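You operate a simulated robot arm through the tools that you are given. There is no shell and no other tool.

You run a simulated two-armed robot. Do the job below in one go: nothing can be reset, and whatever is moved stays where it is left.

JOB
Press the teal end plug into the small cream core.
Fine: core on the slide's stub, end plug on it, slide in, lever down; then lever back and slide out again. Leave the other end plugs.

Only the result counts: the job must be done as asked and must still hold three seconds after the hand-in. Knocking over, shifting, dropping, spilling or breaking anything else fails it.

ROBOT AND FRAMES
Two 7-joint arms with two-finger parallel grippers on one trunk that stands fixed in place. Base frame: the origin is at the foot of the trunk, x ahead of it, y to its left, z up; the work surface is at about z = 800. Units: mm, rad, N and s.
The left shoulder is at [50, 209, 1151], the right one opposite. With the tool pointing down near the work surface each hand reaches from about 220 to 900 mm from the base axis, measured 20 degrees to its own side. Payload 4.4 kg a hand.
The tool frame of a hand sits at the grasp point between the pads (the TCP): z along the fingers, y along the line on which they close. The tips reach 23 mm beyond it. Largest opening 94 mm; finger width 38, thickness 10; the body of the gripper, 54 by 96 mm, starts 39 mm behind the TCP.
Orientation is that of the tool frame in the base frame, as [roll, pitch, yaw] about the fixed x, y, z axes, in that order (R = Rz(yaw) Ry(pitch) Rx(roll)). With the fingers straight down and closing along the base's y, the tool's x points along the base's -x, its y along +y and its z along -z.

CONTROLS
- The arms move only by the tool play_rows. It takes "left_plan", "right_plan" or both (then of equal length, played together; a hand with none holds still); each is a list of rows, each a list of 2 entries, a list of its own where there are three numbers: the shift along the tool's x, y, z in m, then the turn, a rotation vector about the tool's x, y, z in rad. In form: [[[x, y, z], [wx, wy, wz]], ...]. A call has 1 to 20 rows; each row is the pose to reach, as a shift and turn from the pose commanded when the call began, along the tool's axes at that moment. "left_jaw" and "right_jaw" are, for a hand that has rows, the gripper command, from -1 (shut) to 1 (fully open), values between in proportion, set as the call begins (left out, the last holds). A row lasts 0.2 s, in which the tool goes at most 50 mm and 0.15 rad; a call with a longer step from one row to the next is refused whole, and so is a gripper value outside its range. A pose out of reach is approached as far as the arm can. The call stops where the force on the tool passes 40 N (or 10 N more than at its start, if that is more) or the arm is blocked; 0.2 s more then pass. Each finger travels about 108 mm/s and halts on what it meets, pressing with about 37 N; the grip force reading is that of the motor and also rises with nothing between the fingers. The clock runs only during rows and for 0.2 s after the last one: add rows that repeat a pose to give the fingers time. The reply holds the time, the measured pose of the TCP, the force on the tool along the base axes, the opening and the grip force, in the units named above and with some noise, with the torque about the TCP (base axes, N m) and any sound that the robot's microphone picked up.
- Cameras (640 x 400 px; columns grow to the right, rows downward): "scene" is now at [143.2, -46, 1330.1]; the picture's right is [-0.51, -0.86, 0.00], its down [-0.44, 0.26, -0.86] and it looks along [0.74, -0.44, -0.51] (base axes); focal length 348 px, centre (320, 200). "left" rides on the left gripper at [86, -16, -74] in its tool frame; the picture's right is [0.18, 0.98, 0.00], its down [-0.58, 0.11, -0.81] and it looks along [-0.79, 0.15, 0.59] (tool axes); focal length 243 px, centre (320, 200). "right" rides on the right gripper at [86, 16, -74] in its tool frame; the picture's right is [-0.18, 0.98, 0.00], its down [-0.58, -0.11, -0.81] and it looks along [-0.79, -0.15, 0.59] (tool axes); focal length 243 px, centre (320, 200). There is no depth. A picture from a camera that has moved, and an enlarged one, comes with that camera's place and axes in the base frame and with its lens.
- capture(camera): a new picture of that camera. The clock stands still meanwhile.
- raise_lower(by): slides the trunk up (or, below 0, down) by that many mm; the arms and the scene camera ride with it, the base frame stays. It gives what a move gives, with no picture.
- aim_head(pan, tilt): turns the head with the scene camera to pan (to the left, within 1.396 rad either way) and tilt (down, from -0.506 to 1.204), counted from straight ahead of the robot. It gives what a move gives.
- enlarge(camera, box): a new picture of the part [left, top, right, bottom] of that camera's present view, enlarged. The clock stands still meanwhile.
- hand_in(): hands the job in; it is judged then, once.

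Places have to be worked out from the pictures, the camera data and where the tool is seen. Open the grippers and draw the arms clear of the work before you hand the job in, unless the task says otherwise.

The tools are called after ">>>" by a JSON object that holds its "api" and its "payload". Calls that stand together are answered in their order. play_rows: Moves the arms, as the interface text tells. Its arguments: {"type":"object","properties":{"left_plan":{"type":"array"},"left_jaw":{"type":"number"},"right_plan":{"type":"array"},"right_jaw":{"type":"number"}},"required":[]} The other tools are called the same way: raise_lower (by) moves the trunk up or down; aim_head (pan, tilt) turns the head that bears the scene camera; capture (camera) takes a picture; enlarge (camera, box) takes an enlarged picture of a part of a camera's view; hand_in () hands the job in.

At the start:

```text
clock: 0.0
left_eef_pos: [590.1, -23.9, 1158.5]
left_tool_rot: [-3.14, -0.001, -3.141]
left_ft_force: [0.3, -0.3, 0.1]
left_torque: [-0.01, -0.03, -0.01]
left_finger_gap: 94.2
left_gripper_force: 0.2
right_eef_pos: [388.7, -552.1, 1151.0]
right_tool_rot: [-3.141, 0.0, 3.141]
right_ft_force: [0.7, 0.0, 0.0]
right_torque: [0.0, -0.02, -0.05]
right_finger_gap: 93.9
right_gripper_force: 0.1
trunk travel left (down, up): [-230.0, 334.0]
head pan, tilt (commanded): [-0.534, 0.532]
```

scene: 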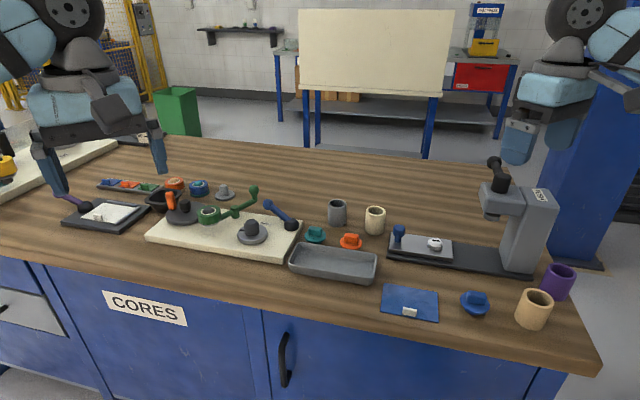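
right: 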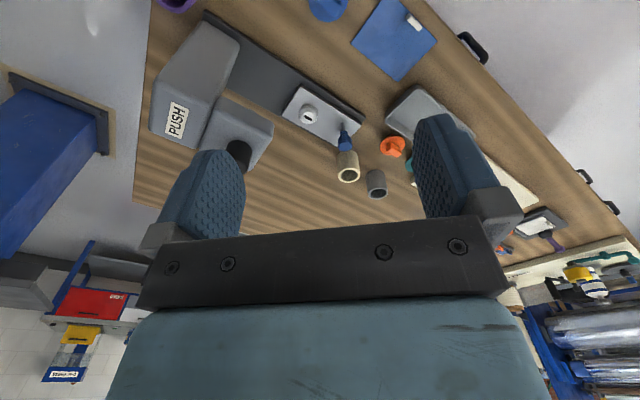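
left: 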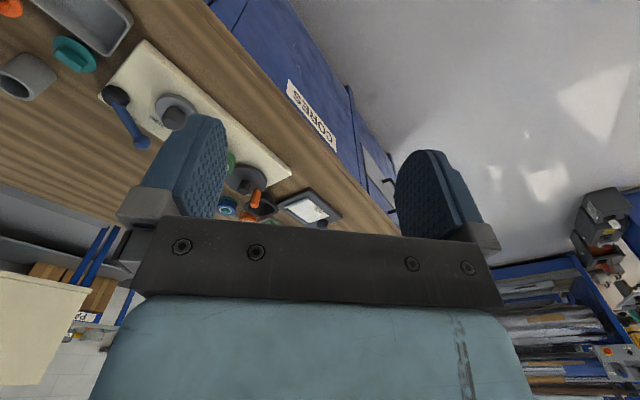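

The scene shows a press at the right, with a slide carrying a blue-knob handle, and several cores and plugs. I'll zoom in on the press, cores and plugs first.

>>> {"api": "enlarge", "payload": {"camera": "scene", "box": [360, 140, 600, 340]}}

>>> {"api": "enlarge", "payload": {"camera": "scene", "box": [260, 180, 420, 300]}}

>>> {"api": "enlarge", "payload": {"camera": "right", "box": [130, 0, 480, 220]}}

```text
2.00 times, centred on (480, 240) of scene
camera zoom: at [143.2, -46.0, 1330.1], right [-0.51, -0.86, 0.0], down [-0.44, 0.26, -0.86], along [0.74, -0.44, -0.51], focal length 695 px, centre (0, 120)
```

zoom: 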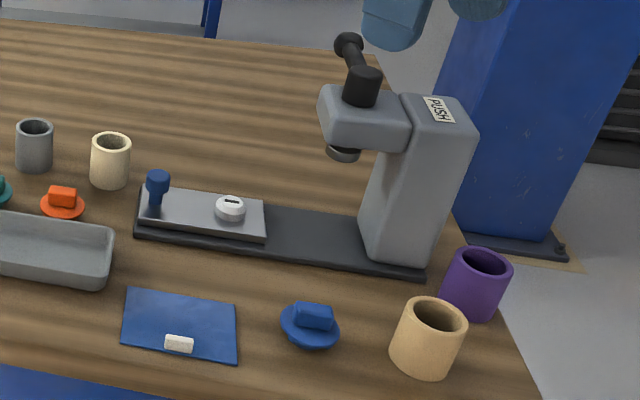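

```text
3.33 times, centred on (340, 240) of scene
camera zoom: at [143.2, -46.0, 1330.1], right [-0.51, -0.86, 0.0], down [-0.44, 0.26, -0.86], along [0.74, -0.44, -0.51], focal length 1159 px, centre (253, 67)
```

zoom: 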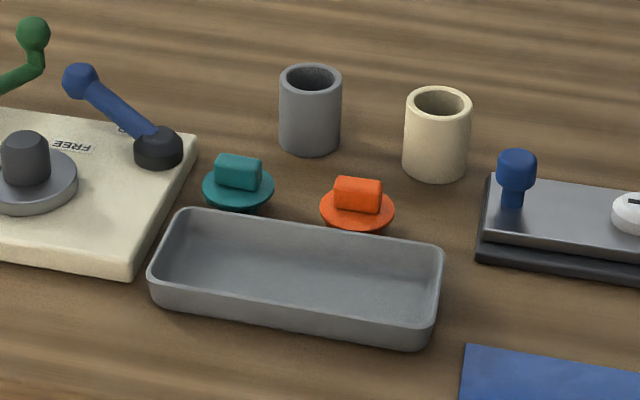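

```text
1.82 times, centred on (305, 110) of right
camera zoom: at [302.1, -536.3, 1225.4], right [0.18, 0.98, 0.0], down [0.58, -0.11, 0.81], along [0.79, -0.15, -0.59], focal length 441 px, centre (347, 364)
```

zoom: 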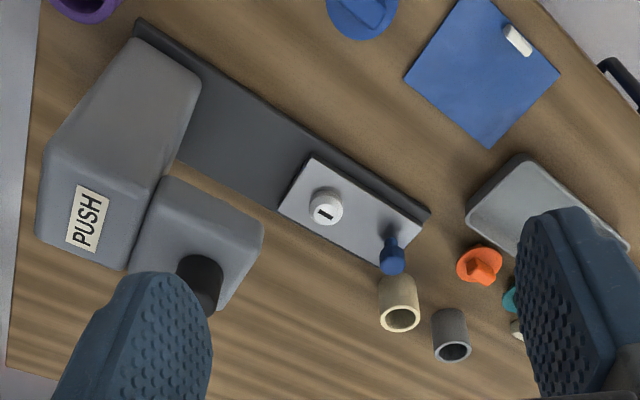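

The small cream core seems to be the pale one at about (714, -550), about 51 mm wide and 58 mm tall. I'll look closer at the press, its lever and the stub.

>>> {"api": "enlarge", "payload": {"camera": "scene", "box": [460, 140, 580, 215]}}

>>> {"api": "enlarge", "payload": {"camera": "scene", "box": [376, 205, 536, 305]}}

>>> {"api": "enlarge", "payload": {"camera": "scene", "box": [50, 160, 310, 270]}}

>>> {"api": "enlarge", "payload": {"camera": "scene", "box": [300, 190, 400, 252]}}

```text
5.33 times, centred on (520, 178) of scene
camera zoom: at [143.2, -46.0, 1330.1], right [-0.51, -0.86, 0.0], down [-0.44, 0.26, -0.86], along [0.74, -0.44, -0.51], focal length 1854 px, centre (-747, 320)
```

zoom: 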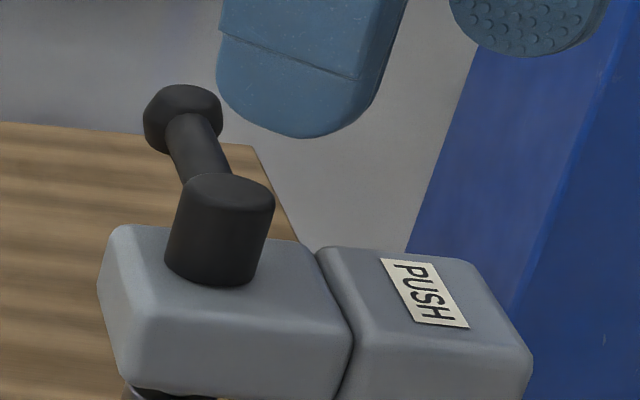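

```text
4.00 times, centred on (456, 255) of scene
camera zoom: at [143.2, -46.0, 1330.1], right [-0.51, -0.86, 0.0], down [-0.44, 0.26, -0.86], along [0.74, -0.44, -0.51], focal length 1390 px, centre (-224, -20)
```

zoom: 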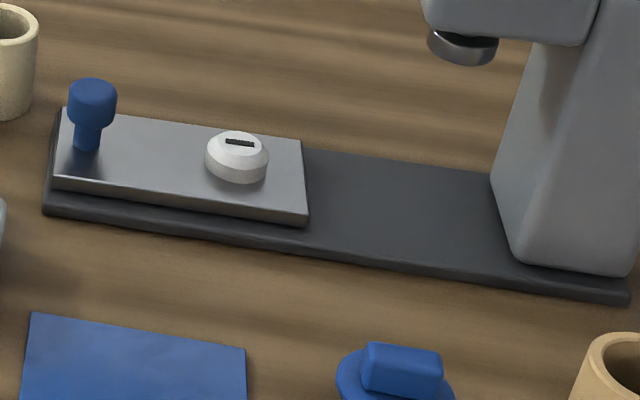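

```text
2.46 times, centred on (180, 215) of scene
camera zoom: at [143.2, -46.0, 1330.1], right [-0.51, -0.86, 0.0], down [-0.44, 0.26, -0.86], along [0.74, -0.44, -0.51], focal length 856 px, centre (665, 163)
```

zoom: 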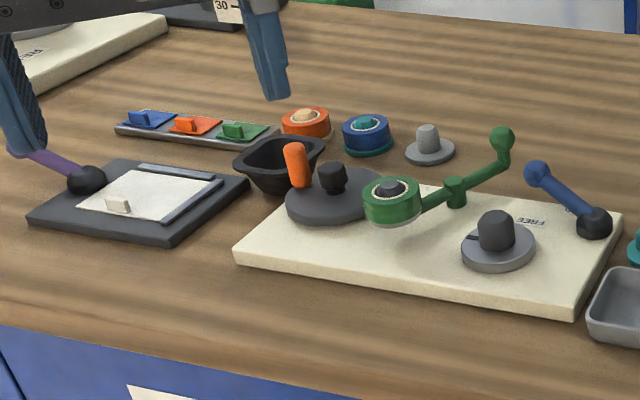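

```text
6.40 times, centred on (350, 221) of scene
camera zoom: at [143.2, -46.0, 1330.1], right [-0.51, -0.86, 0.0], down [-0.44, 0.26, -0.86], along [0.74, -0.44, -0.51], focal length 2225 px, centre (128, 66)
```

zoom: 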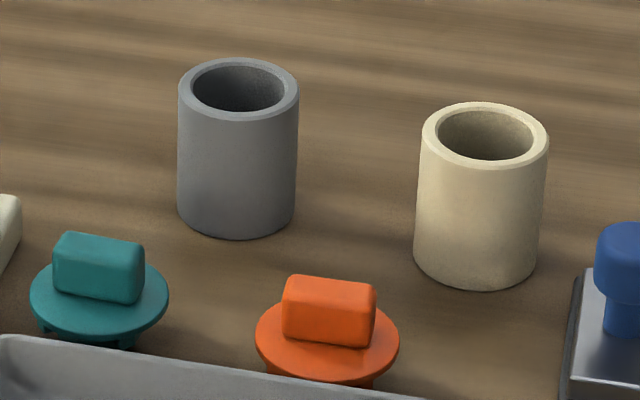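

The slide runs from about (619, -544) at the blue knob towards the column in direction about (-0.69, -0.72); the ram bottom is at about z 921. The lever's direction is unclear from one view, so I'll move the right hand back and right at height to see it with its camera.

>>> {"api": "play_rows", "payload": {"right_plan": [[[0.03, -0.03, 0], [0, 0, 0]], [[0.06, -0.06, 0], [0, 0, 0]], [[0.09, -0.09, 0], [0, 0, 0]], [[0.11, -0.12, 0], [0, 0, 0]], [[0.11, -0.12, 0], [0, 0, 0]]]}}

>>> {"api": "capture", "payload": {"camera": "right"}}

>>> {"api": "capture", "payload": {"camera": "scene"}}

```text
clock: 1.2
left_eef_pos: [590.3, -24.3, 1159.8]
left_tool_rot: [-3.142, -0.002, 3.141]
left_ft_force: [0.4, -0.5, -0.1]
left_torque: [0.02, -0.01, -0.02]
left_finger_gap: 93.9
left_gripper_force: 0.1
right_eef_pos: [300.4, -660.6, 1113.9]
right_tool_rot: [-3.142, 0.003, -3.141]
right_ft_force: [-0.1, -0.3, 0.1]
right_torque: [-0.03, -0.03, 0.02]
right_finger_gap: 94.2
right_gripper_force: 0.1
right hand out of reach, approached as far as the arm can: row 2, 3, 4, 5
trunk travel left (down, up): [-230.0, 334.0]
head pan, tilt (commanded): [-0.534, 0.532]
```

```text
taken
camera right: at [213.2, -645.0, 1187.7], right [0.18, 0.98, 0.0], down [0.58, -0.11, 0.81], along [0.79, -0.15, -0.59], focal length 243 px, centre (320, 200)
```

right: 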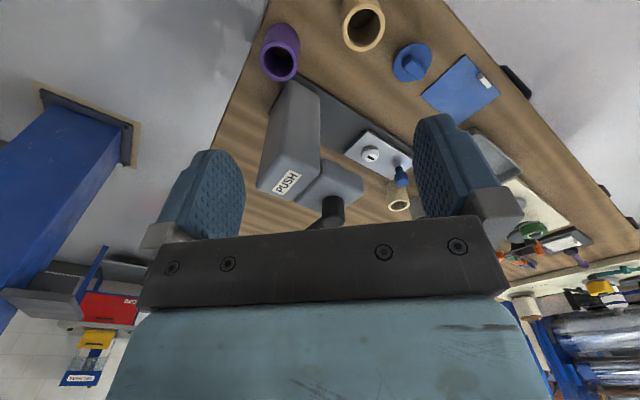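

```text
taken
camera scene: at [143.3, -46.7, 1330.0], right [-0.51, -0.86, 0.0], down [-0.44, 0.26, -0.86], along [0.74, -0.44, -0.51], focal length 348 px, centre (320, 200)
```

scene: 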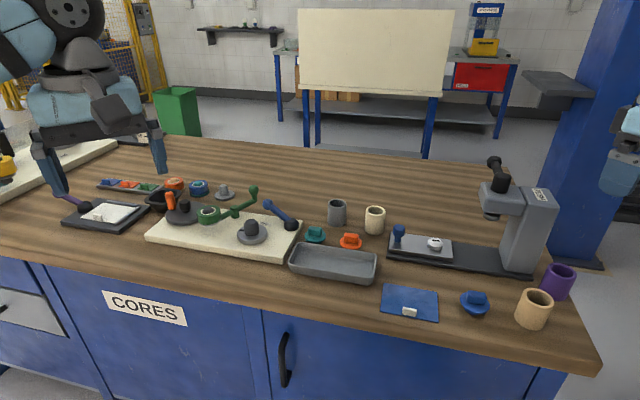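

The arm hit its reach limit (too close), now at (300, -661, 1114). I zoom in on the lever from both views.

>>> {"api": "enlarge", "payload": {"camera": "right", "box": [240, 80, 420, 240]}}

>>> {"api": "enlarge", "payload": {"camera": "scene", "box": [460, 145, 570, 285]}}

```text
2.50 times, centred on (330, 160) of right
camera zoom: at [213.2, -645.0, 1187.7], right [0.18, 0.98, 0.0], down [0.58, -0.11, 0.81], along [0.79, -0.15, -0.59], focal length 606 px, centre (295, 300)
```

zoom: 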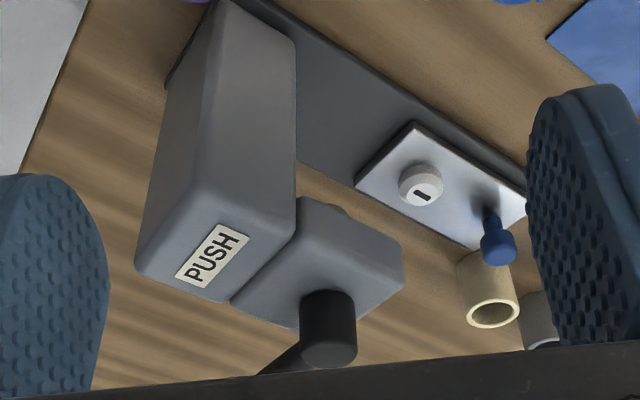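

```text
2.86 times, centred on (515, 215) of scene
camera zoom: at [143.3, -46.7, 1330.0], right [-0.51, -0.86, 0.0], down [-0.44, 0.26, -0.86], along [0.74, -0.44, -0.51], focal length 993 px, centre (-237, 157)
```

zoom: 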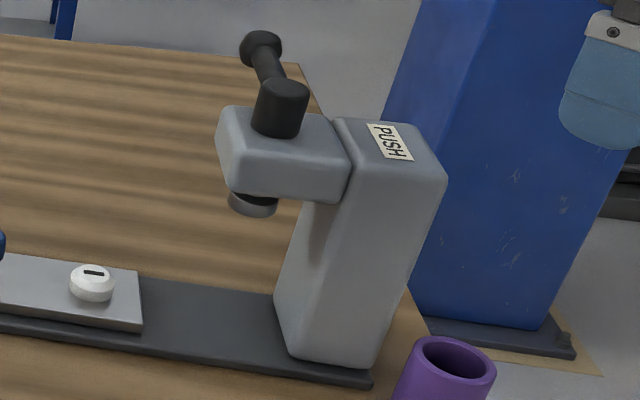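

The lever's rod goes from the boss on the head roughly along (0.72, -0.69), perpendicular to the slide and almost level. I'll yaw the right hand and move it to the +y side and higher, so its camera sees the lever from another side.

>>> {"api": "play_rows", "payload": {"right_plan": [[[-0.017, 0.021, -0.012], [0, 0, 0.11]], [[-0.034, 0.043, -0.024], [0, 0, 0.22]], [[-0.05, 0.064, -0.036], [0, 0, 0.33]], [[-0.067, 0.085, -0.048], [0, 0, 0.44]], [[-0.084, 0.107, -0.06], [0, 0, 0.55]], [[-0.1, 0.128, -0.073], [0, 0, 0.66]], [[-0.117, 0.149, -0.085], [0, 0, 0.77]], [[-0.134, 0.17, -0.097], [0, 0, 0.88]], [[-0.151, 0.192, -0.109], [0, 0, 1.0]], [[-0.151, 0.192, -0.109], [0, 0, 1.0]]]}}

>>> {"api": "capture", "payload": {"camera": "right"}}

```text
clock: 3.4
left_eef_pos: [589.2, -25.3, 1158.5]
left_tool_rot: [3.141, 0.0, 3.141]
left_ft_force: [0.2, 0.1, -0.3]
left_torque: [-0.01, 0.04, 0.05]
left_finger_gap: 93.9
left_gripper_force: 0.0
right_eef_pos: [453.4, -470.1, 1222.0]
right_tool_rot: [-3.141, -0.001, 2.138]
right_ft_force: [-0.6, -0.9, -0.7]
right_torque: [0.0, 0.0, 0.03]
right_finger_gap: 93.9
right_gripper_force: 0.1
right hand out of reach, approached as far as the arm can: row 3, 4, 5
trunk travel left (down, up): [-230.0, 334.0]
head pan, tilt (commanded): [-0.534, 0.532]
```

```text
taken
camera right: at [420.1, -388.7, 1296.5], right [0.93, 0.37, 0.0], down [0.22, -0.55, 0.81], along [0.3, -0.75, -0.59], focal length 243 px, centre (320, 200)
```

right: 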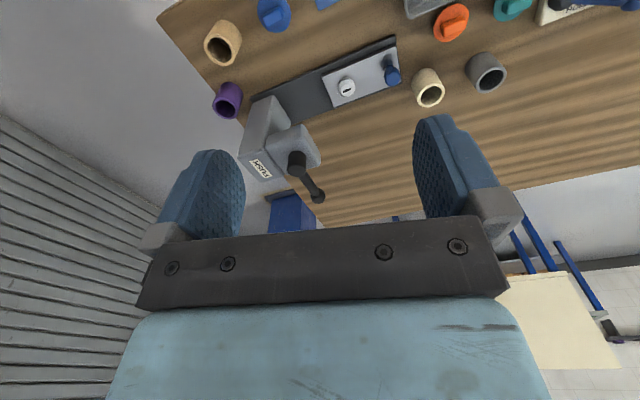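

Now the lever, stub, cores and plugs are all visible. I enlarge for precise measurement.

>>> {"api": "enlarge", "payload": {"camera": "right", "box": [240, 60, 420, 220]}}

>>> {"api": "enlarge", "payload": {"camera": "right", "box": [380, 0, 540, 120]}}

>>> {"api": "enlarge", "payload": {"camera": "right", "box": [270, 120, 350, 215]}}

```text
2.50 times, centred on (330, 140) of right
camera zoom: at [420.1, -388.7, 1296.5], right [0.93, 0.37, 0.0], down [0.22, -0.55, 0.81], along [0.3, -0.75, -0.59], focal length 606 px, centre (295, 350)
```

zoom: 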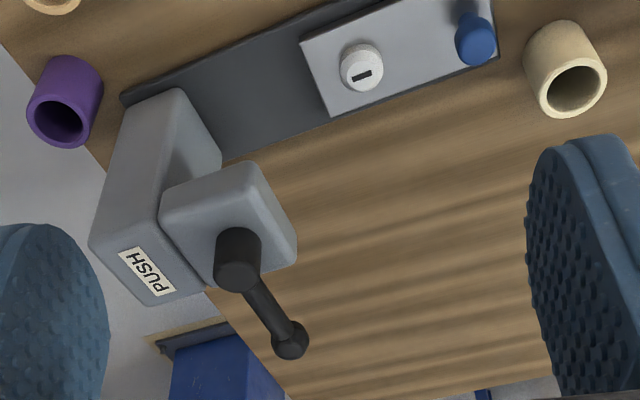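

```text
3.33 times, centred on (460, 60) of right
camera zoom: at [420.1, -388.7, 1296.5], right [0.93, 0.37, 0.0], down [0.22, -0.55, 0.81], along [0.3, -0.75, -0.59], focal length 809 px, centre (-147, 667)
```

zoom: 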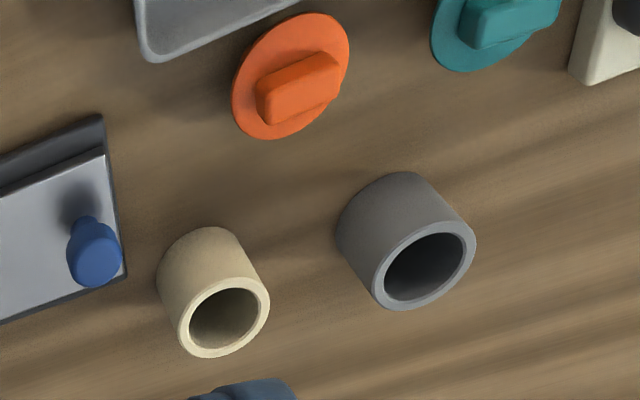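

```text
4.21 times, centred on (310, 168) of right
camera zoom: at [420.1, -388.7, 1296.5], right [0.93, 0.37, 0.0], down [0.22, -0.55, 0.81], along [0.3, -0.75, -0.59], focal length 1022 px, centre (362, 337)
```

zoom: 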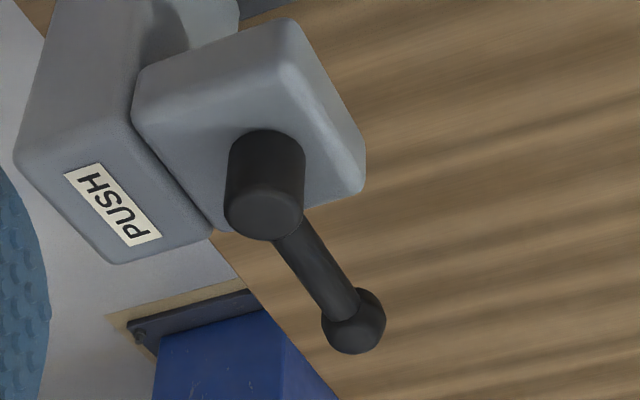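

Triangulating: the lever knob is at about (560, -747, 1007), the boss top at (494, -677, 1019), the cream core's axis at (714, -549) with its top at z 858. The teal plug is near (753, -394) with its grip block along the slide axis. I test at height whether the right wrist can reach yaw ≈ 0.80 (closing across the slide, camera away from the press).

>>> {"api": "play_rows", "payload": {"right_plan": [[[-0.012, 0.01, 0.007], [0, 0, 0.133]], [[-0.024, 0.02, 0.014], [0, 0, 0.266]], [[-0.037, 0.03, 0.021], [0, 0, 0.4]], [[-0.049, 0.04, 0.028], [0, 0, 0.533]], [[-0.061, 0.05, 0.035], [0, 0, 0.667]], [[-0.074, 0.06, 0.042], [0, 0, 0.8]], [[-0.086, 0.07, 0.049], [0, 0, 0.933]], [[-0.098, 0.08, 0.056], [0, 0, 1.067]], [[-0.11, 0.09, 0.063], [0, 0, 1.2]], [[-0.1227, 0.0997, 0.07], [0, 0, 1.334]], [[-0.1227, 0.0997, 0.07], [0, 0, 1.334]]]}}

>>> {"api": "capture", "payload": {"camera": "right"}}

>>> {"api": "capture", "payload": {"camera": "scene"}}

```text
clock: 5.8
left_eef_pos: [589.6, -23.8, 1159.1]
left_tool_rot: [-3.14, 0.0, -3.141]
left_ft_force: [-0.4, 0.1, 1.0]
left_torque: [-0.02, 0.03, 0.01]
left_finger_gap: 93.8
left_gripper_force: 0.0
right_eef_pos: [600.9, -517.4, 1152.8]
right_tool_rot: [3.14, -0.001, 0.806]
right_ft_force: [0.1, 0.8, -0.1]
right_torque: [0.03, -0.02, 0.01]
right_finger_gap: 94.1
right_gripper_force: 0.0
trunk travel left (down, up): [-230.0, 334.0]
head pan, tilt (commanded): [-0.534, 0.532]
```

```text
taken
camera right: at [672.2, -465.5, 1227.3], right [0.58, -0.81, 0.0], down [-0.48, -0.34, 0.81], along [-0.66, -0.47, -0.59], focal length 243 px, centre (320, 200)
```

right: 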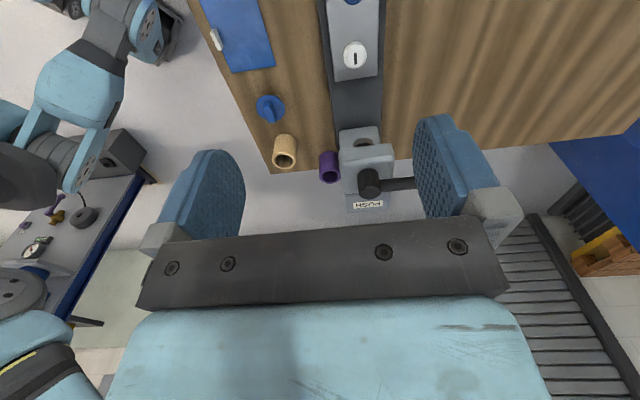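

```text
taken
camera scene: at [142.7, -46.0, 1330.2], right [-0.51, -0.86, 0.0], down [-0.44, 0.26, -0.86], along [0.74, -0.44, -0.51], focal length 348 px, centre (320, 200)
```

scene: 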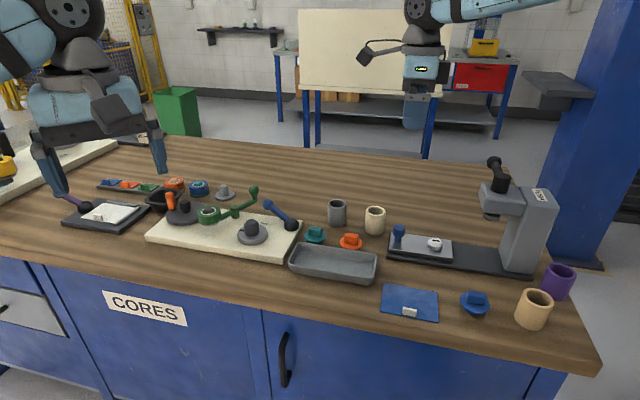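

Yaw 0.806 is reachable. I zoom in here to refine the stub, slide and press positions.

>>> {"api": "enlarge", "payload": {"camera": "right", "box": [300, 0, 430, 110]}}

>>> {"api": "enlarge", "payload": {"camera": "right", "box": [310, 100, 430, 215]}}

```text
3.64 times, centred on (365, 55) of right
camera zoom: at [672.2, -465.5, 1227.3], right [0.58, -0.81, 0.0], down [-0.48, -0.34, 0.81], along [-0.66, -0.47, -0.59], focal length 882 px, centre (156, 727)
```

zoom: 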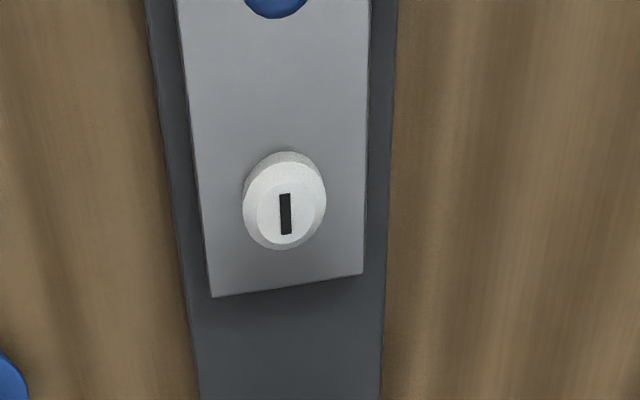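

```text
3.48 times, centred on (370, 158) of right
camera zoom: at [672.2, -465.5, 1227.3], right [0.58, -0.81, 0.0], down [-0.48, -0.34, 0.81], along [-0.66, -0.47, -0.59], focal length 844 px, centre (146, 348)
```

zoom: 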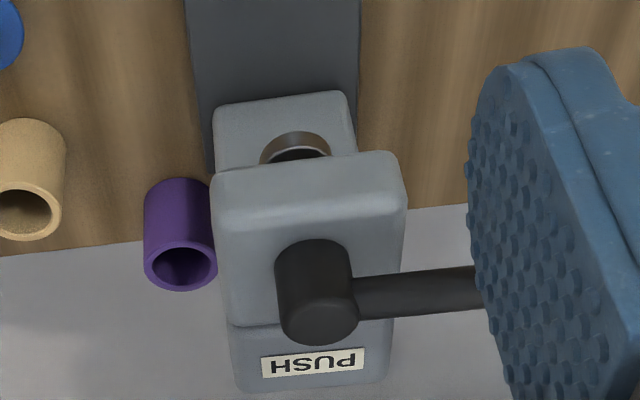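

The slide axis comes out at exactly 45° (direction (-0.707, -0.707)), stub at (565, -608) with top z≈837, slide surface z≈821.5. Now I move above the cream core at (714, -549) with yaw 0.785 to check alignment before descending.

>>> {"api": "play_rows", "payload": {"right_plan": [[[0.0094, 0.0172, 0.0321], [0, 0, 0.0035]], [[0.0187, 0.0345, 0.0643], [0, 0, 0.007]], [[0.0281, 0.0517, 0.0964], [0, 0, 0.0105]], [[0.0375, 0.0689, 0.1285], [0, 0, 0.014]], [[0.0468, 0.0862, 0.1607], [0, 0, 0.0175]], [[0.0562, 0.1034, 0.1928], [0, 0, 0.021]], [[0.0562, 0.1034, 0.1928], [0, 0, 0.021]]], "right_jaw": 1}}

>>> {"api": "capture", "payload": {"camera": "right"}}

>>> {"api": "capture", "payload": {"camera": "scene"}}

```text
clock: 7.4
left_eef_pos: [588.2, -24.0, 1159.5]
left_tool_rot: [3.141, -0.001, -3.141]
left_ft_force: [0.3, 0.1, 0.3]
left_torque: [-0.01, -0.01, 0.02]
left_finger_gap: 94.0
left_gripper_force: 0.0
right_eef_pos: [713.0, -550.5, 960.2]
right_tool_rot: [3.141, 0.0, 0.788]
right_ft_force: [0.9, 0.2, 0.2]
right_torque: [-0.01, -0.04, 0.01]
right_finger_gap: 93.8
right_gripper_force: 0.1
trunk travel left (down, up): [-230.0, 334.0]
head pan, tilt (commanded): [-0.534, 0.532]
```

```text
taken
camera right: at [786.6, -501.3, 1034.7], right [0.57, -0.82, 0.0], down [-0.49, -0.33, 0.81], along [-0.66, -0.46, -0.59], focal length 243 px, centre (320, 200)
```

right: 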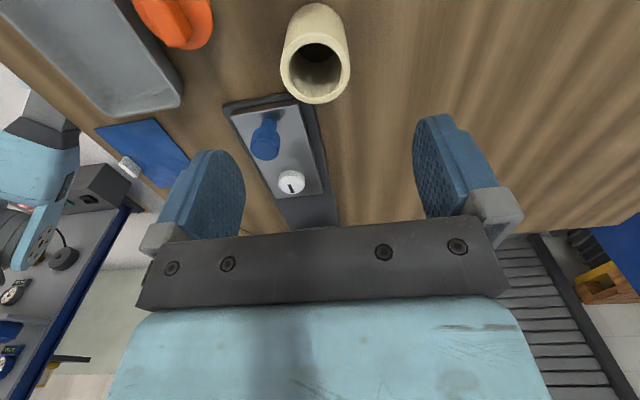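

```text
taken
camera scene: at [142.2, -45.5, 1330.3], right [-0.51, -0.86, 0.0], down [-0.44, 0.26, -0.86], along [0.74, -0.44, -0.51], focal length 348 px, centre (320, 200)
```

scene: 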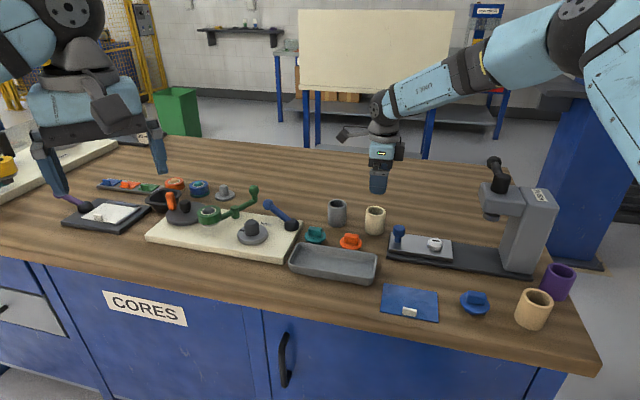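

I zoom in on the core in the hand camera to compute its centre accurately.

>>> {"api": "enlarge", "payload": {"camera": "right", "box": [230, 0, 390, 110]}}

```text
3.64 times, centred on (310, 55) of right
camera zoom: at [786.6, -501.3, 1034.7], right [0.57, -0.82, 0.0], down [-0.49, -0.33, 0.81], along [-0.66, -0.46, -0.59], focal length 882 px, centre (356, 727)
```

zoom: 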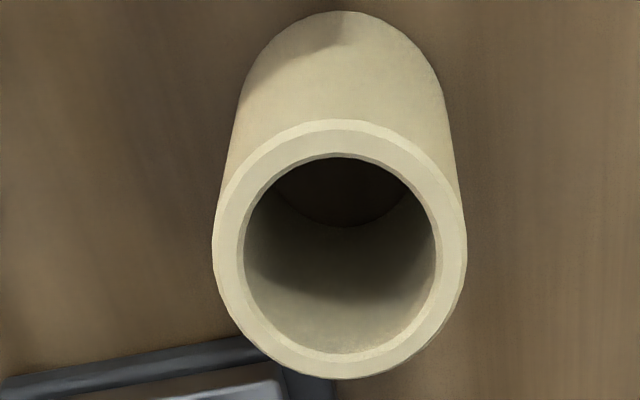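

The core centre computes to about (713.9, -548), diameter 50, bore 38; the TCP is within 3 mm. I correct and descend to z 840 with open jaws.

>>> {"api": "play_rows", "payload": {"right_plan": [[[0.0025, -0.001, 0.03], [0, 0, 0]], [[0.0025, -0.001, 0.06], [0, 0, 0]], [[0.0025, -0.001, 0.085], [0, 0, 0]], [[0.0025, -0.001, 0.105], [0, 0, 0]], [[0.0025, -0.001, 0.12], [0, 0, 0]], [[0.0025, -0.001, 0.12], [0, 0, 0]]], "right_jaw": 1}}

>>> {"api": "capture", "payload": {"camera": "right"}}

>>> {"api": "enlarge", "payload": {"camera": "scene", "box": [320, 130, 480, 260]}}

```text
clock: 8.8
left_eef_pos: [589.2, -23.8, 1157.6]
left_tool_rot: [3.141, 0.0, 3.14]
left_ft_force: [-0.1, -0.6, -0.3]
left_torque: [0.0, 0.0, -0.01]
left_finger_gap: 94.0
left_gripper_force: 0.0
right_eef_pos: [692.9, -543.8, 861.5]
right_tool_rot: [3.139, 0.0, 0.786]
right_ft_force: [-0.5, 0.9, 0.3]
right_torque: [0.01, 0.01, 0.0]
right_finger_gap: 94.3
right_gripper_force: 0.0
right hand out of reach, approached as far as the arm can: row 3, 4, 5, 6
trunk travel left (down, up): [-230.0, 334.0]
head pan, tilt (commanded): [-0.534, 0.532]
```

```text
taken
camera right: at [766.2, -494.2, 936.9], right [0.57, -0.82, 0.0], down [-0.49, -0.33, 0.81], along [-0.66, -0.46, -0.59], focal length 243 px, centre (320, 200)
```

right: 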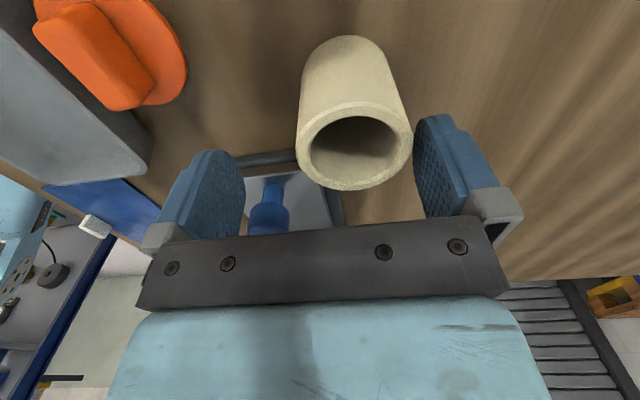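

```text
3.08 times, centred on (400, 195) of scene
camera zoom: at [143.2, -46.0, 1330.1], right [-0.51, -0.86, 0.0], down [-0.44, 0.26, -0.86], along [0.74, -0.44, -0.51], focal length 1070 px, centre (74, 215)
```

zoom: 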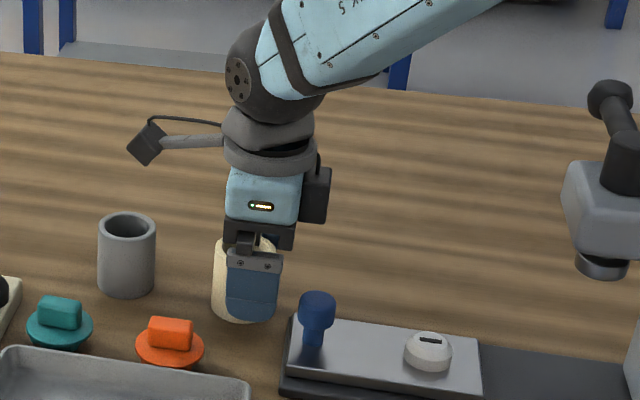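

The reach limit stopped it at (693, -544, 861) with the shoulder too high. The core was not touched; I raise both hands, then lower the trunk to gain reach at table height.

>>> {"api": "play_rows", "payload": {"right_plan": [[[0, 0, -0.03], [0, 0, 0]], [[0, 0, -0.07], [0, 0, 0]], [[0, 0, -0.115], [0, 0, 0]], [[0, 0, -0.16], [0, 0, 0]], [[0, 0, -0.205], [0, 0, 0]], [[0, 0, -0.25], [0, 0, 0]], [[0, 0, -0.25], [0, 0, 0]]], "left_plan": [[[0, 0, -0.025], [0, 0, 0]], [[0, 0, -0.05], [0, 0, 0]], [[0, 0, -0.075], [0, 0, 0]], [[0, 0, -0.1], [0, 0, 0]], [[0, 0, -0.125], [0, 0, 0]], [[0, 0, -0.15], [0, 0, 0]], [[0, 0, -0.15], [0, 0, 0]]]}}

```text
clock: 10.4
left_eef_pos: [593.1, -24.5, 1307.0]
left_tool_rot: [3.14, -0.003, -3.14]
left_ft_force: [-0.2, 0.0, -0.1]
left_torque: [0.03, 0.04, -0.06]
left_finger_gap: 94.1
left_gripper_force: 0.0
right_eef_pos: [696.2, -543.9, 1114.0]
right_tool_rot: [-3.139, 0.001, 0.786]
right_ft_force: [0.0, -0.1, -1.2]
right_torque: [0.0, 0.03, 0.0]
right_finger_gap: 94.0
right_gripper_force: 0.0
trunk travel left (down, up): [-230.0, 334.0]
head pan, tilt (commanded): [-0.534, 0.532]
```

Both hands are up and clear. I lower the trunk by 180 mm.

>>> {"api": "raise_lower", "payload": {"by": -180}}

>>> {"api": "capture", "payload": {"camera": "scene"}}

>>> {"api": "capture", "payload": {"camera": "right"}}

```text
clock: 12.4
left_eef_pos: [591.2, -22.8, 1128.2]
left_tool_rot: [-3.141, 0.001, -3.141]
left_ft_force: [1.3, 0.2, 0.1]
left_torque: [0.01, 0.01, -0.01]
left_finger_gap: 94.0
left_gripper_force: 0.0
right_eef_pos: [694.7, -543.0, 934.6]
right_tool_rot: [3.139, 0.0, 0.787]
right_ft_force: [0.4, 0.4, -0.5]
right_torque: [0.02, 0.02, 0.03]
right_finger_gap: 94.0
right_gripper_force: 0.1
trunk travel left (down, up): [-50.0, 514.0]
head pan, tilt (commanded): [-0.534, 0.532]
```

```text
taken
camera scene: at [143.0, -45.9, 1150.2], right [-0.51, -0.86, 0.0], down [-0.44, 0.26, -0.86], along [0.74, -0.44, -0.51], focal length 348 px, centre (320, 200)
```

scene: 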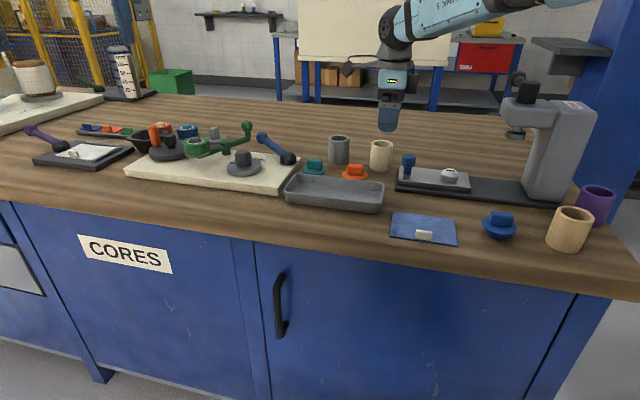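

```text
taken
camera right: at [767.5, -494.1, 1009.2], right [0.57, -0.82, 0.0], down [-0.49, -0.33, 0.81], along [-0.66, -0.46, -0.59], focal length 243 px, centre (320, 200)
```

right: 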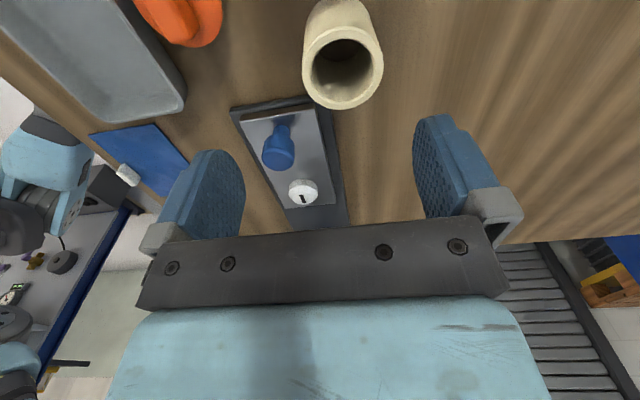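

With the trunk lowered, I shift over the core axis at (714, -548) and descend part way to z≈900 to check reach and centring.

>>> {"api": "play_rows", "payload": {"right_plan": [[[0.005, 0.0087, 0], [0, 0, 0]], [[0.0099, 0.0173, 0], [0, 0, 0]], [[0.0099, 0.0173, 0.017], [0, 0, 0]], [[0.0099, 0.0173, 0.034], [0, 0, 0]], [[0.0099, 0.0173, 0.034], [0, 0, 0]]]}}

>>> {"api": "capture", "payload": {"camera": "right"}}

```text
clock: 13.6
left_eef_pos: [590.4, -23.7, 1127.3]
left_tool_rot: [3.141, 0.0, -3.141]
left_ft_force: [0.0, 0.8, 0.2]
left_torque: [0.01, 0.03, 0.01]
left_finger_gap: 93.7
left_gripper_force: 0.1
right_eef_pos: [713.1, -548.7, 899.9]
right_tool_rot: [3.141, 0.0, 0.786]
right_ft_force: [-0.5, 0.2, 0.0]
right_torque: [0.02, -0.01, 0.01]
right_finger_gap: 94.1
right_gripper_force: 0.0
trunk travel left (down, up): [-50.0, 514.0]
head pan, tilt (commanded): [-0.534, 0.532]
```

```text
taken
camera right: at [785.7, -499.6, 974.9], right [0.57, -0.82, 0.0], down [-0.49, -0.33, 0.81], along [-0.66, -0.46, -0.59], focal length 243 px, centre (320, 200)
```

right: 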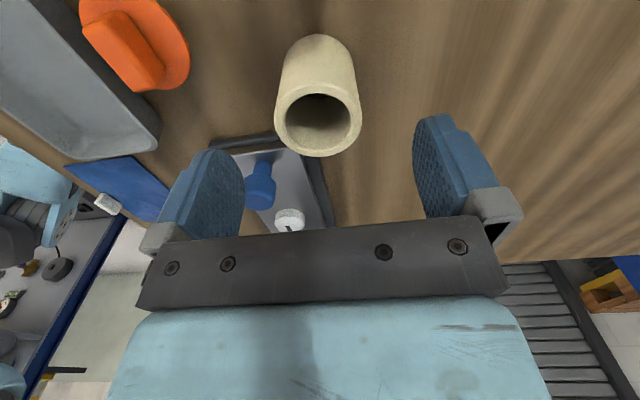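

The core is centred between the fingers (column 318). I descend to z 840.

>>> {"api": "play_rows", "payload": {"right_plan": [[[0.0005, 0, 0.02], [0, 0, 0]], [[0.0005, 0, 0.04], [0, 0, 0]], [[0.0005, 0, 0.052], [0, 0, 0]], [[0.0005, 0, 0.06], [0, 0, 0]], [[0.0005, 0, 0.06], [0, 0, 0]]]}}

>>> {"api": "capture", "payload": {"camera": "right"}}

>>> {"api": "enlarge", "payload": {"camera": "scene", "box": [320, 90, 480, 210]}}

```text
clock: 14.8
left_eef_pos: [590.5, -25.2, 1126.8]
left_tool_rot: [3.142, -0.001, 3.14]
left_ft_force: [1.1, -0.3, 0.3]
left_torque: [0.0, 0.02, 0.02]
left_finger_gap: 94.2
left_gripper_force: 0.0
right_eef_pos: [714.3, -548.7, 839.6]
right_tool_rot: [3.14, 0.001, 0.787]
right_ft_force: [-0.2, 0.5, -0.5]
right_torque: [0.04, 0.01, 0.0]
right_finger_gap: 93.8
right_gripper_force: 0.1
trunk travel left (down, up): [-50.0, 514.0]
head pan, tilt (commanded): [-0.534, 0.532]
```

```text
taken
camera right: at [786.7, -498.9, 915.1], right [0.57, -0.82, 0.0], down [-0.49, -0.33, 0.81], along [-0.66, -0.46, -0.59], focal length 243 px, centre (320, 200)
```

right: 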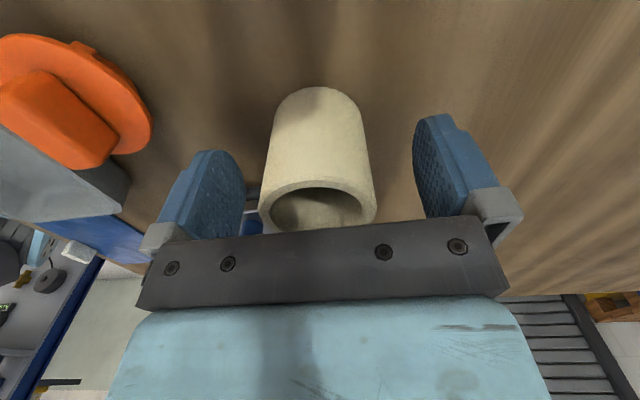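

```text
3.33 times, centred on (400, 150) of scene
camera zoom: at [143.1, -45.9, 1150.1], right [-0.51, -0.86, 0.0], down [-0.44, 0.26, -0.86], along [0.74, -0.44, -0.51], focal length 1159 px, centre (53, 367)
```

zoom: 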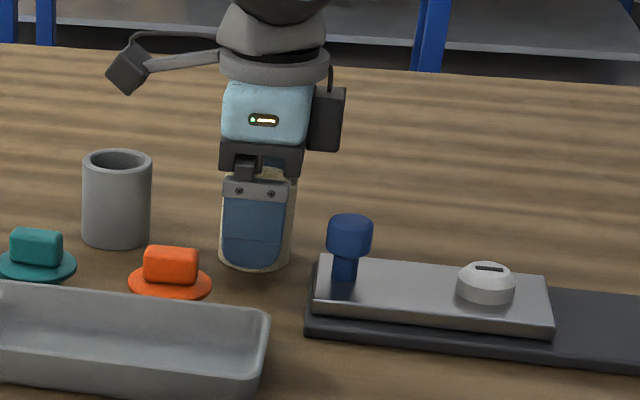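

The fingers straddle the core well. I close the gripper on it.

>>> {"api": "play_rows", "payload": {"right_plan": [[[0, 0, 0], [0, 0, 0]], [[0, 0, 0], [0, 0, 0]], [[0, 0, 0], [0, 0, 0]], [[0, 0, 0], [0, 0, 0]]], "right_jaw": -1}}

>>> {"api": "capture", "payload": {"camera": "right"}}

```text
clock: 15.8
left_eef_pos: [591.0, -24.4, 1127.9]
left_tool_rot: [-3.141, 0.001, -3.141]
left_ft_force: [-0.4, 0.2, 0.0]
left_torque: [-0.01, -0.03, 0.01]
left_finger_gap: 93.9
left_gripper_force: 0.0
right_eef_pos: [713.4, -548.8, 840.7]
right_tool_rot: [3.141, -0.001, 0.787]
right_ft_force: [-0.8, 0.0, 0.7]
right_torque: [-0.01, -0.05, 0.02]
right_finger_gap: 48.9
right_gripper_force: 37.0
trunk travel left (down, up): [-50.0, 514.0]
head pan, tilt (commanded): [-0.534, 0.532]
```

```text
taken
camera right: at [786.8, -498.9, 915.1], right [0.57, -0.82, 0.0], down [-0.49, -0.33, 0.81], along [-0.66, -0.46, -0.59], focal length 243 px, centre (320, 200)
```

right: 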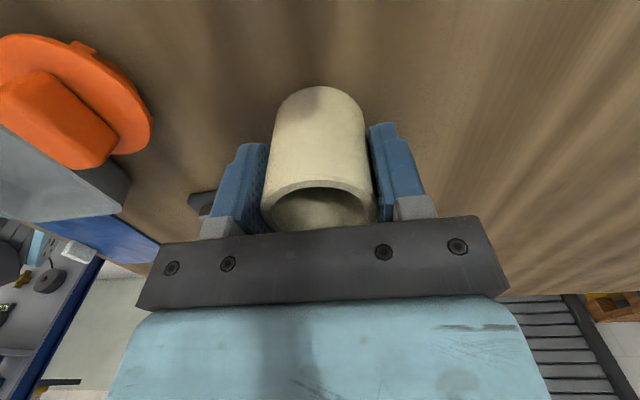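

Gripped: gap 48.9 mm, 37 N. I lift the core straight up, then check it.

>>> {"api": "play_rows", "payload": {"right_plan": [[[0, 0, -0.01], [0, 0, 0]], [[0, 0, -0.03], [0, 0, 0]], [[0, 0, -0.06], [0, 0, 0]], [[0, 0, -0.09], [0, 0, 0]], [[0, 0, -0.09], [0, 0, 0]]]}}

>>> {"api": "capture", "payload": {"camera": "scene"}}

>>> {"api": "capture", "payload": {"camera": "right"}}

```text
clock: 17.0
left_eef_pos: [590.9, -24.6, 1127.9]
left_tool_rot: [-3.142, -0.001, 3.141]
left_ft_force: [-0.5, -0.8, -0.6]
left_torque: [0.02, 0.04, 0.02]
left_finger_gap: 93.9
left_gripper_force: 0.0
right_eef_pos: [714.9, -550.6, 931.4]
right_tool_rot: [3.141, -0.001, 0.788]
right_ft_force: [-0.5, -0.5, 0.2]
right_torque: [0.03, -0.01, 0.02]
right_finger_gap: 49.1
right_gripper_force: 37.2
trunk travel left (down, up): [-50.0, 514.0]
head pan, tilt (commanded): [-0.534, 0.532]
```

```text
taken
camera scene: at [143.4, -46.2, 1150.0], right [-0.51, -0.86, 0.0], down [-0.44, 0.26, -0.86], along [0.74, -0.44, -0.51], focal length 348 px, centre (320, 200)
```

scene: 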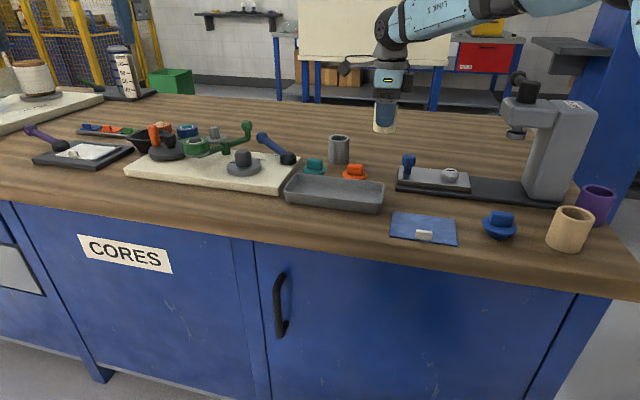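

```text
taken
camera right: at [786.5, -500.0, 1006.0], right [0.57, -0.82, 0.0], down [-0.49, -0.33, 0.81], along [-0.66, -0.46, -0.59], focal length 243 px, centre (320, 200)
```

right: 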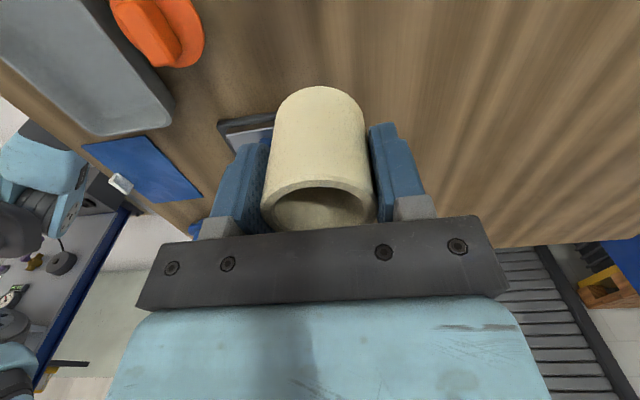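

The core is lifted and held well. Raise the trunk back by 180 mm so that the forearm stays clear of the press while working there.

>>> {"api": "raise_lower", "payload": {"by": 180}}

>>> {"api": "capture", "payload": {"camera": "scene"}}

```text
clock: 19.0
left_eef_pos: [591.6, -23.1, 1307.5]
left_tool_rot: [-3.141, -0.001, 3.141]
left_ft_force: [-0.3, 0.1, 1.0]
left_torque: [0.0, -0.01, 0.0]
left_finger_gap: 93.7
left_gripper_force: 0.1
right_eef_pos: [714.7, -550.2, 1111.2]
right_tool_rot: [3.141, 0.002, 0.787]
right_ft_force: [0.3, 0.0, -0.5]
right_torque: [0.0, -0.04, 0.02]
right_finger_gap: 48.9
right_gripper_force: 36.9
trunk travel left (down, up): [-230.0, 334.0]
head pan, tilt (commanded): [-0.534, 0.532]
```

```text
taken
camera scene: at [143.5, -46.1, 1330.0], right [-0.51, -0.86, 0.0], down [-0.44, 0.26, -0.86], along [0.74, -0.44, -0.51], focal length 348 px, centre (320, 200)
```

scene: 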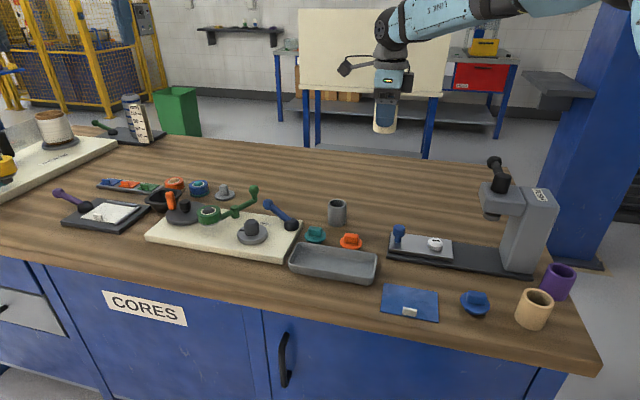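

I move over the stub at (565, -608), staying at TCP z 940 (core bottom ~900) to check alignment.

>>> {"api": "play_rows", "payload": {"right_plan": [[[-0.029, -0.013, 0.02], [0, 0, 0]], [[-0.058, -0.026, 0.04], [0, 0, 0]], [[-0.088, -0.039, 0.06], [0, 0, 0]], [[-0.117, -0.052, 0.08], [0, 0, 0]], [[-0.1468, -0.0651, 0.1], [0, 0, 0]], [[-0.1468, -0.0651, 0.135], [0, 0, 0]], [[-0.1468, -0.0651, 0.171], [0, 0, 0]], [[-0.1468, -0.0651, 0.171], [0, 0, 0]]]}}

>>> {"api": "capture", "payload": {"camera": "scene"}}

>>> {"api": "capture", "payload": {"camera": "right"}}

```text
clock: 20.8
left_eef_pos: [590.2, -23.3, 1308.7]
left_tool_rot: [3.14, -0.001, 3.14]
left_ft_force: [0.9, 0.4, -0.7]
left_torque: [-0.03, -0.01, 0.0]
left_finger_gap: 93.9
left_gripper_force: 0.0
right_eef_pos: [563.5, -607.7, 940.1]
right_tool_rot: [3.139, 0.0, 0.787]
right_ft_force: [0.3, 0.2, -0.6]
right_torque: [0.0, 0.01, 0.03]
right_finger_gap: 49.0
right_gripper_force: 37.6
trunk travel left (down, up): [-230.0, 334.0]
head pan, tilt (commanded): [-0.534, 0.532]
```

```text
taken
camera scene: at [142.9, -45.4, 1330.2], right [-0.51, -0.86, 0.0], down [-0.44, 0.26, -0.86], along [0.74, -0.44, -0.51], focal length 348 px, centre (320, 200)
```

scene: 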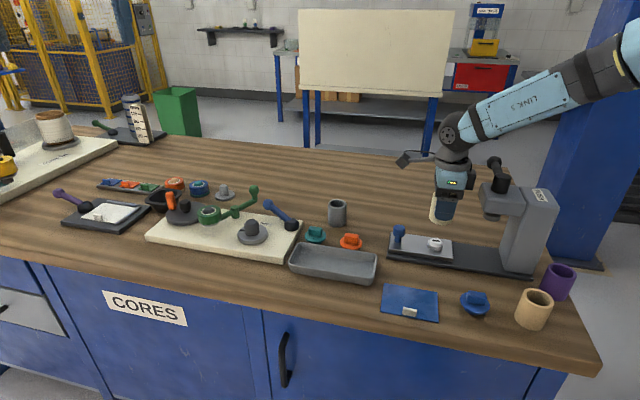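

```text
taken
camera right: at [637.1, -557.2, 1014.8], right [0.57, -0.82, 0.0], down [-0.49, -0.33, 0.81], along [-0.66, -0.46, -0.59], focal length 243 px, centre (320, 200)
```

right: 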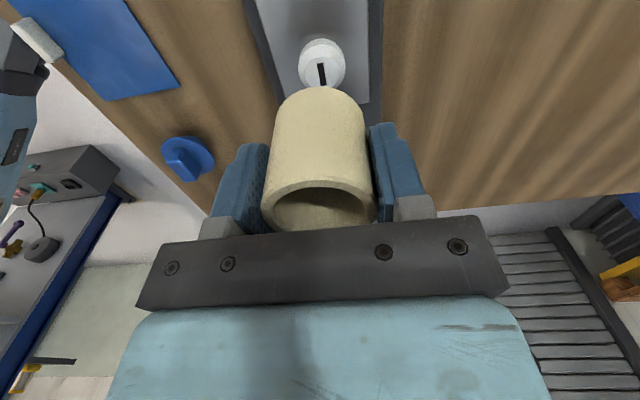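

I zoom to compare the stub with the held core's axis.

>>> {"api": "enlarge", "payload": {"camera": "right", "box": [240, 20, 400, 120]}}

>>> {"api": "enlarge", "payload": {"camera": "scene", "box": [380, 150, 540, 270]}}

```text
4.00 times, centred on (320, 70) of right
camera zoom: at [637.1, -557.2, 1014.8], right [0.57, -0.82, 0.0], down [-0.49, -0.33, 0.81], along [-0.66, -0.46, -0.59], focal length 970 px, centre (320, 720)
```

zoom: 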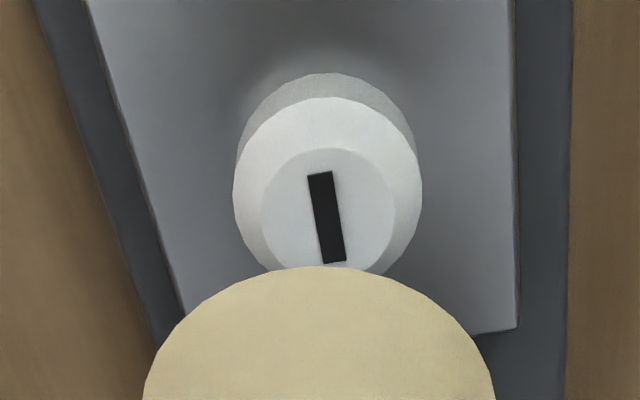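

```text
3.33 times, centred on (460, 210) of scene
camera zoom: at [142.9, -45.4, 1330.2], right [-0.51, -0.86, 0.0], down [-0.44, 0.26, -0.86], along [0.74, -0.44, -0.51], focal length 1159 px, centre (-147, 167)
```

zoom: 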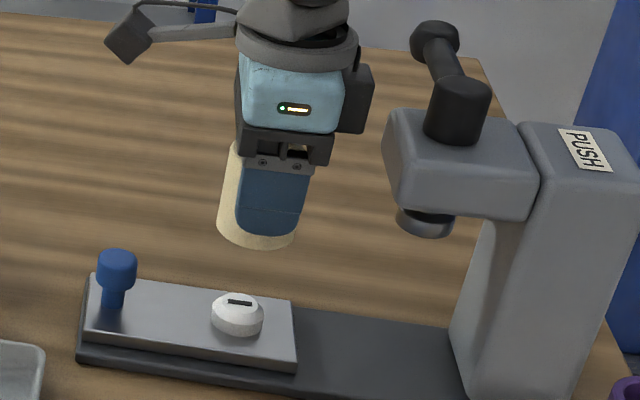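

Relative to the hand camera the stub lies about 1.4 mm along +y_t and 1 mm along -x_t from the core's axis. I correct and descend to just above the stub (core bottom ≈ 842).

>>> {"api": "play_rows", "payload": {"right_plan": [[[-0.0011, 0.0014, 0.0], [0, 0, 0]], [[-0.0011, 0.0014, 0.02], [0, 0, 0]], [[-0.0011, 0.0014, 0.04], [0, 0, 0]], [[-0.0011, 0.0014, 0.058], [0, 0, 0]], [[-0.0011, 0.0014, 0.058], [0, 0, 0]]]}}

>>> {"api": "enlarge", "payload": {"camera": "right", "box": [220, 20, 420, 160]}}

>>> {"api": "enlarge", "payload": {"camera": "scene", "box": [380, 180, 500, 270]}}

```text
clock: 22.0
left_eef_pos: [591.5, -22.9, 1308.5]
left_tool_rot: [3.141, 0.001, -3.141]
left_ft_force: [0.0, -0.5, 1.0]
left_torque: [0.01, -0.02, 0.01]
left_finger_gap: 94.1
left_gripper_force: 0.1
right_eef_pos: [563.9, -610.1, 882.3]
right_tool_rot: [3.14, -0.001, 0.788]
right_ft_force: [-0.6, 0.9, 0.2]
right_torque: [0.02, -0.03, -0.01]
right_finger_gap: 48.8
right_gripper_force: 37.3
trunk travel left (down, up): [-230.0, 334.0]
head pan, tilt (commanded): [-0.534, 0.532]
```

```text
2.86 times, centred on (320, 90) of right
camera zoom: at [636.4, -559.5, 956.8], right [0.57, -0.82, 0.0], down [-0.49, -0.33, 0.81], along [-0.66, -0.46, -0.59], focal length 693 px, centre (320, 514)
```

zoom: 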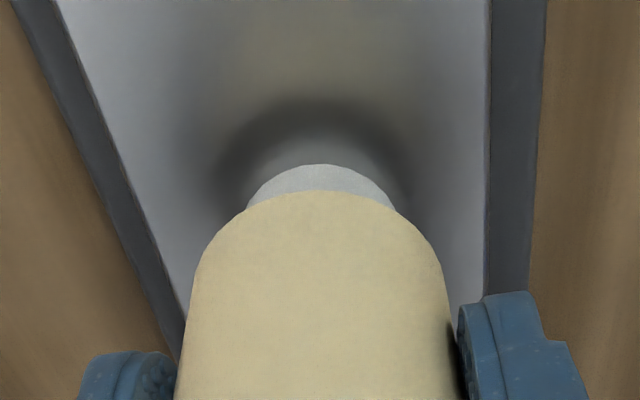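

```text
4.44 times, centred on (440, 225) of scene
camera zoom: at [143.0, -45.8, 1330.1], right [-0.51, -0.86, 0.0], down [-0.44, 0.26, -0.86], along [0.74, -0.44, -0.51], focal length 1545 px, centre (-213, 89)
```

zoom: 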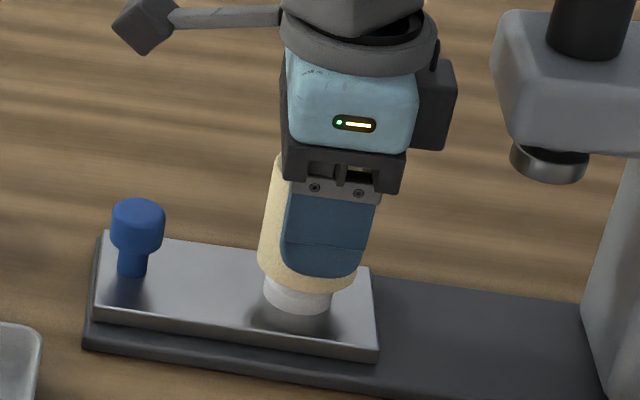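

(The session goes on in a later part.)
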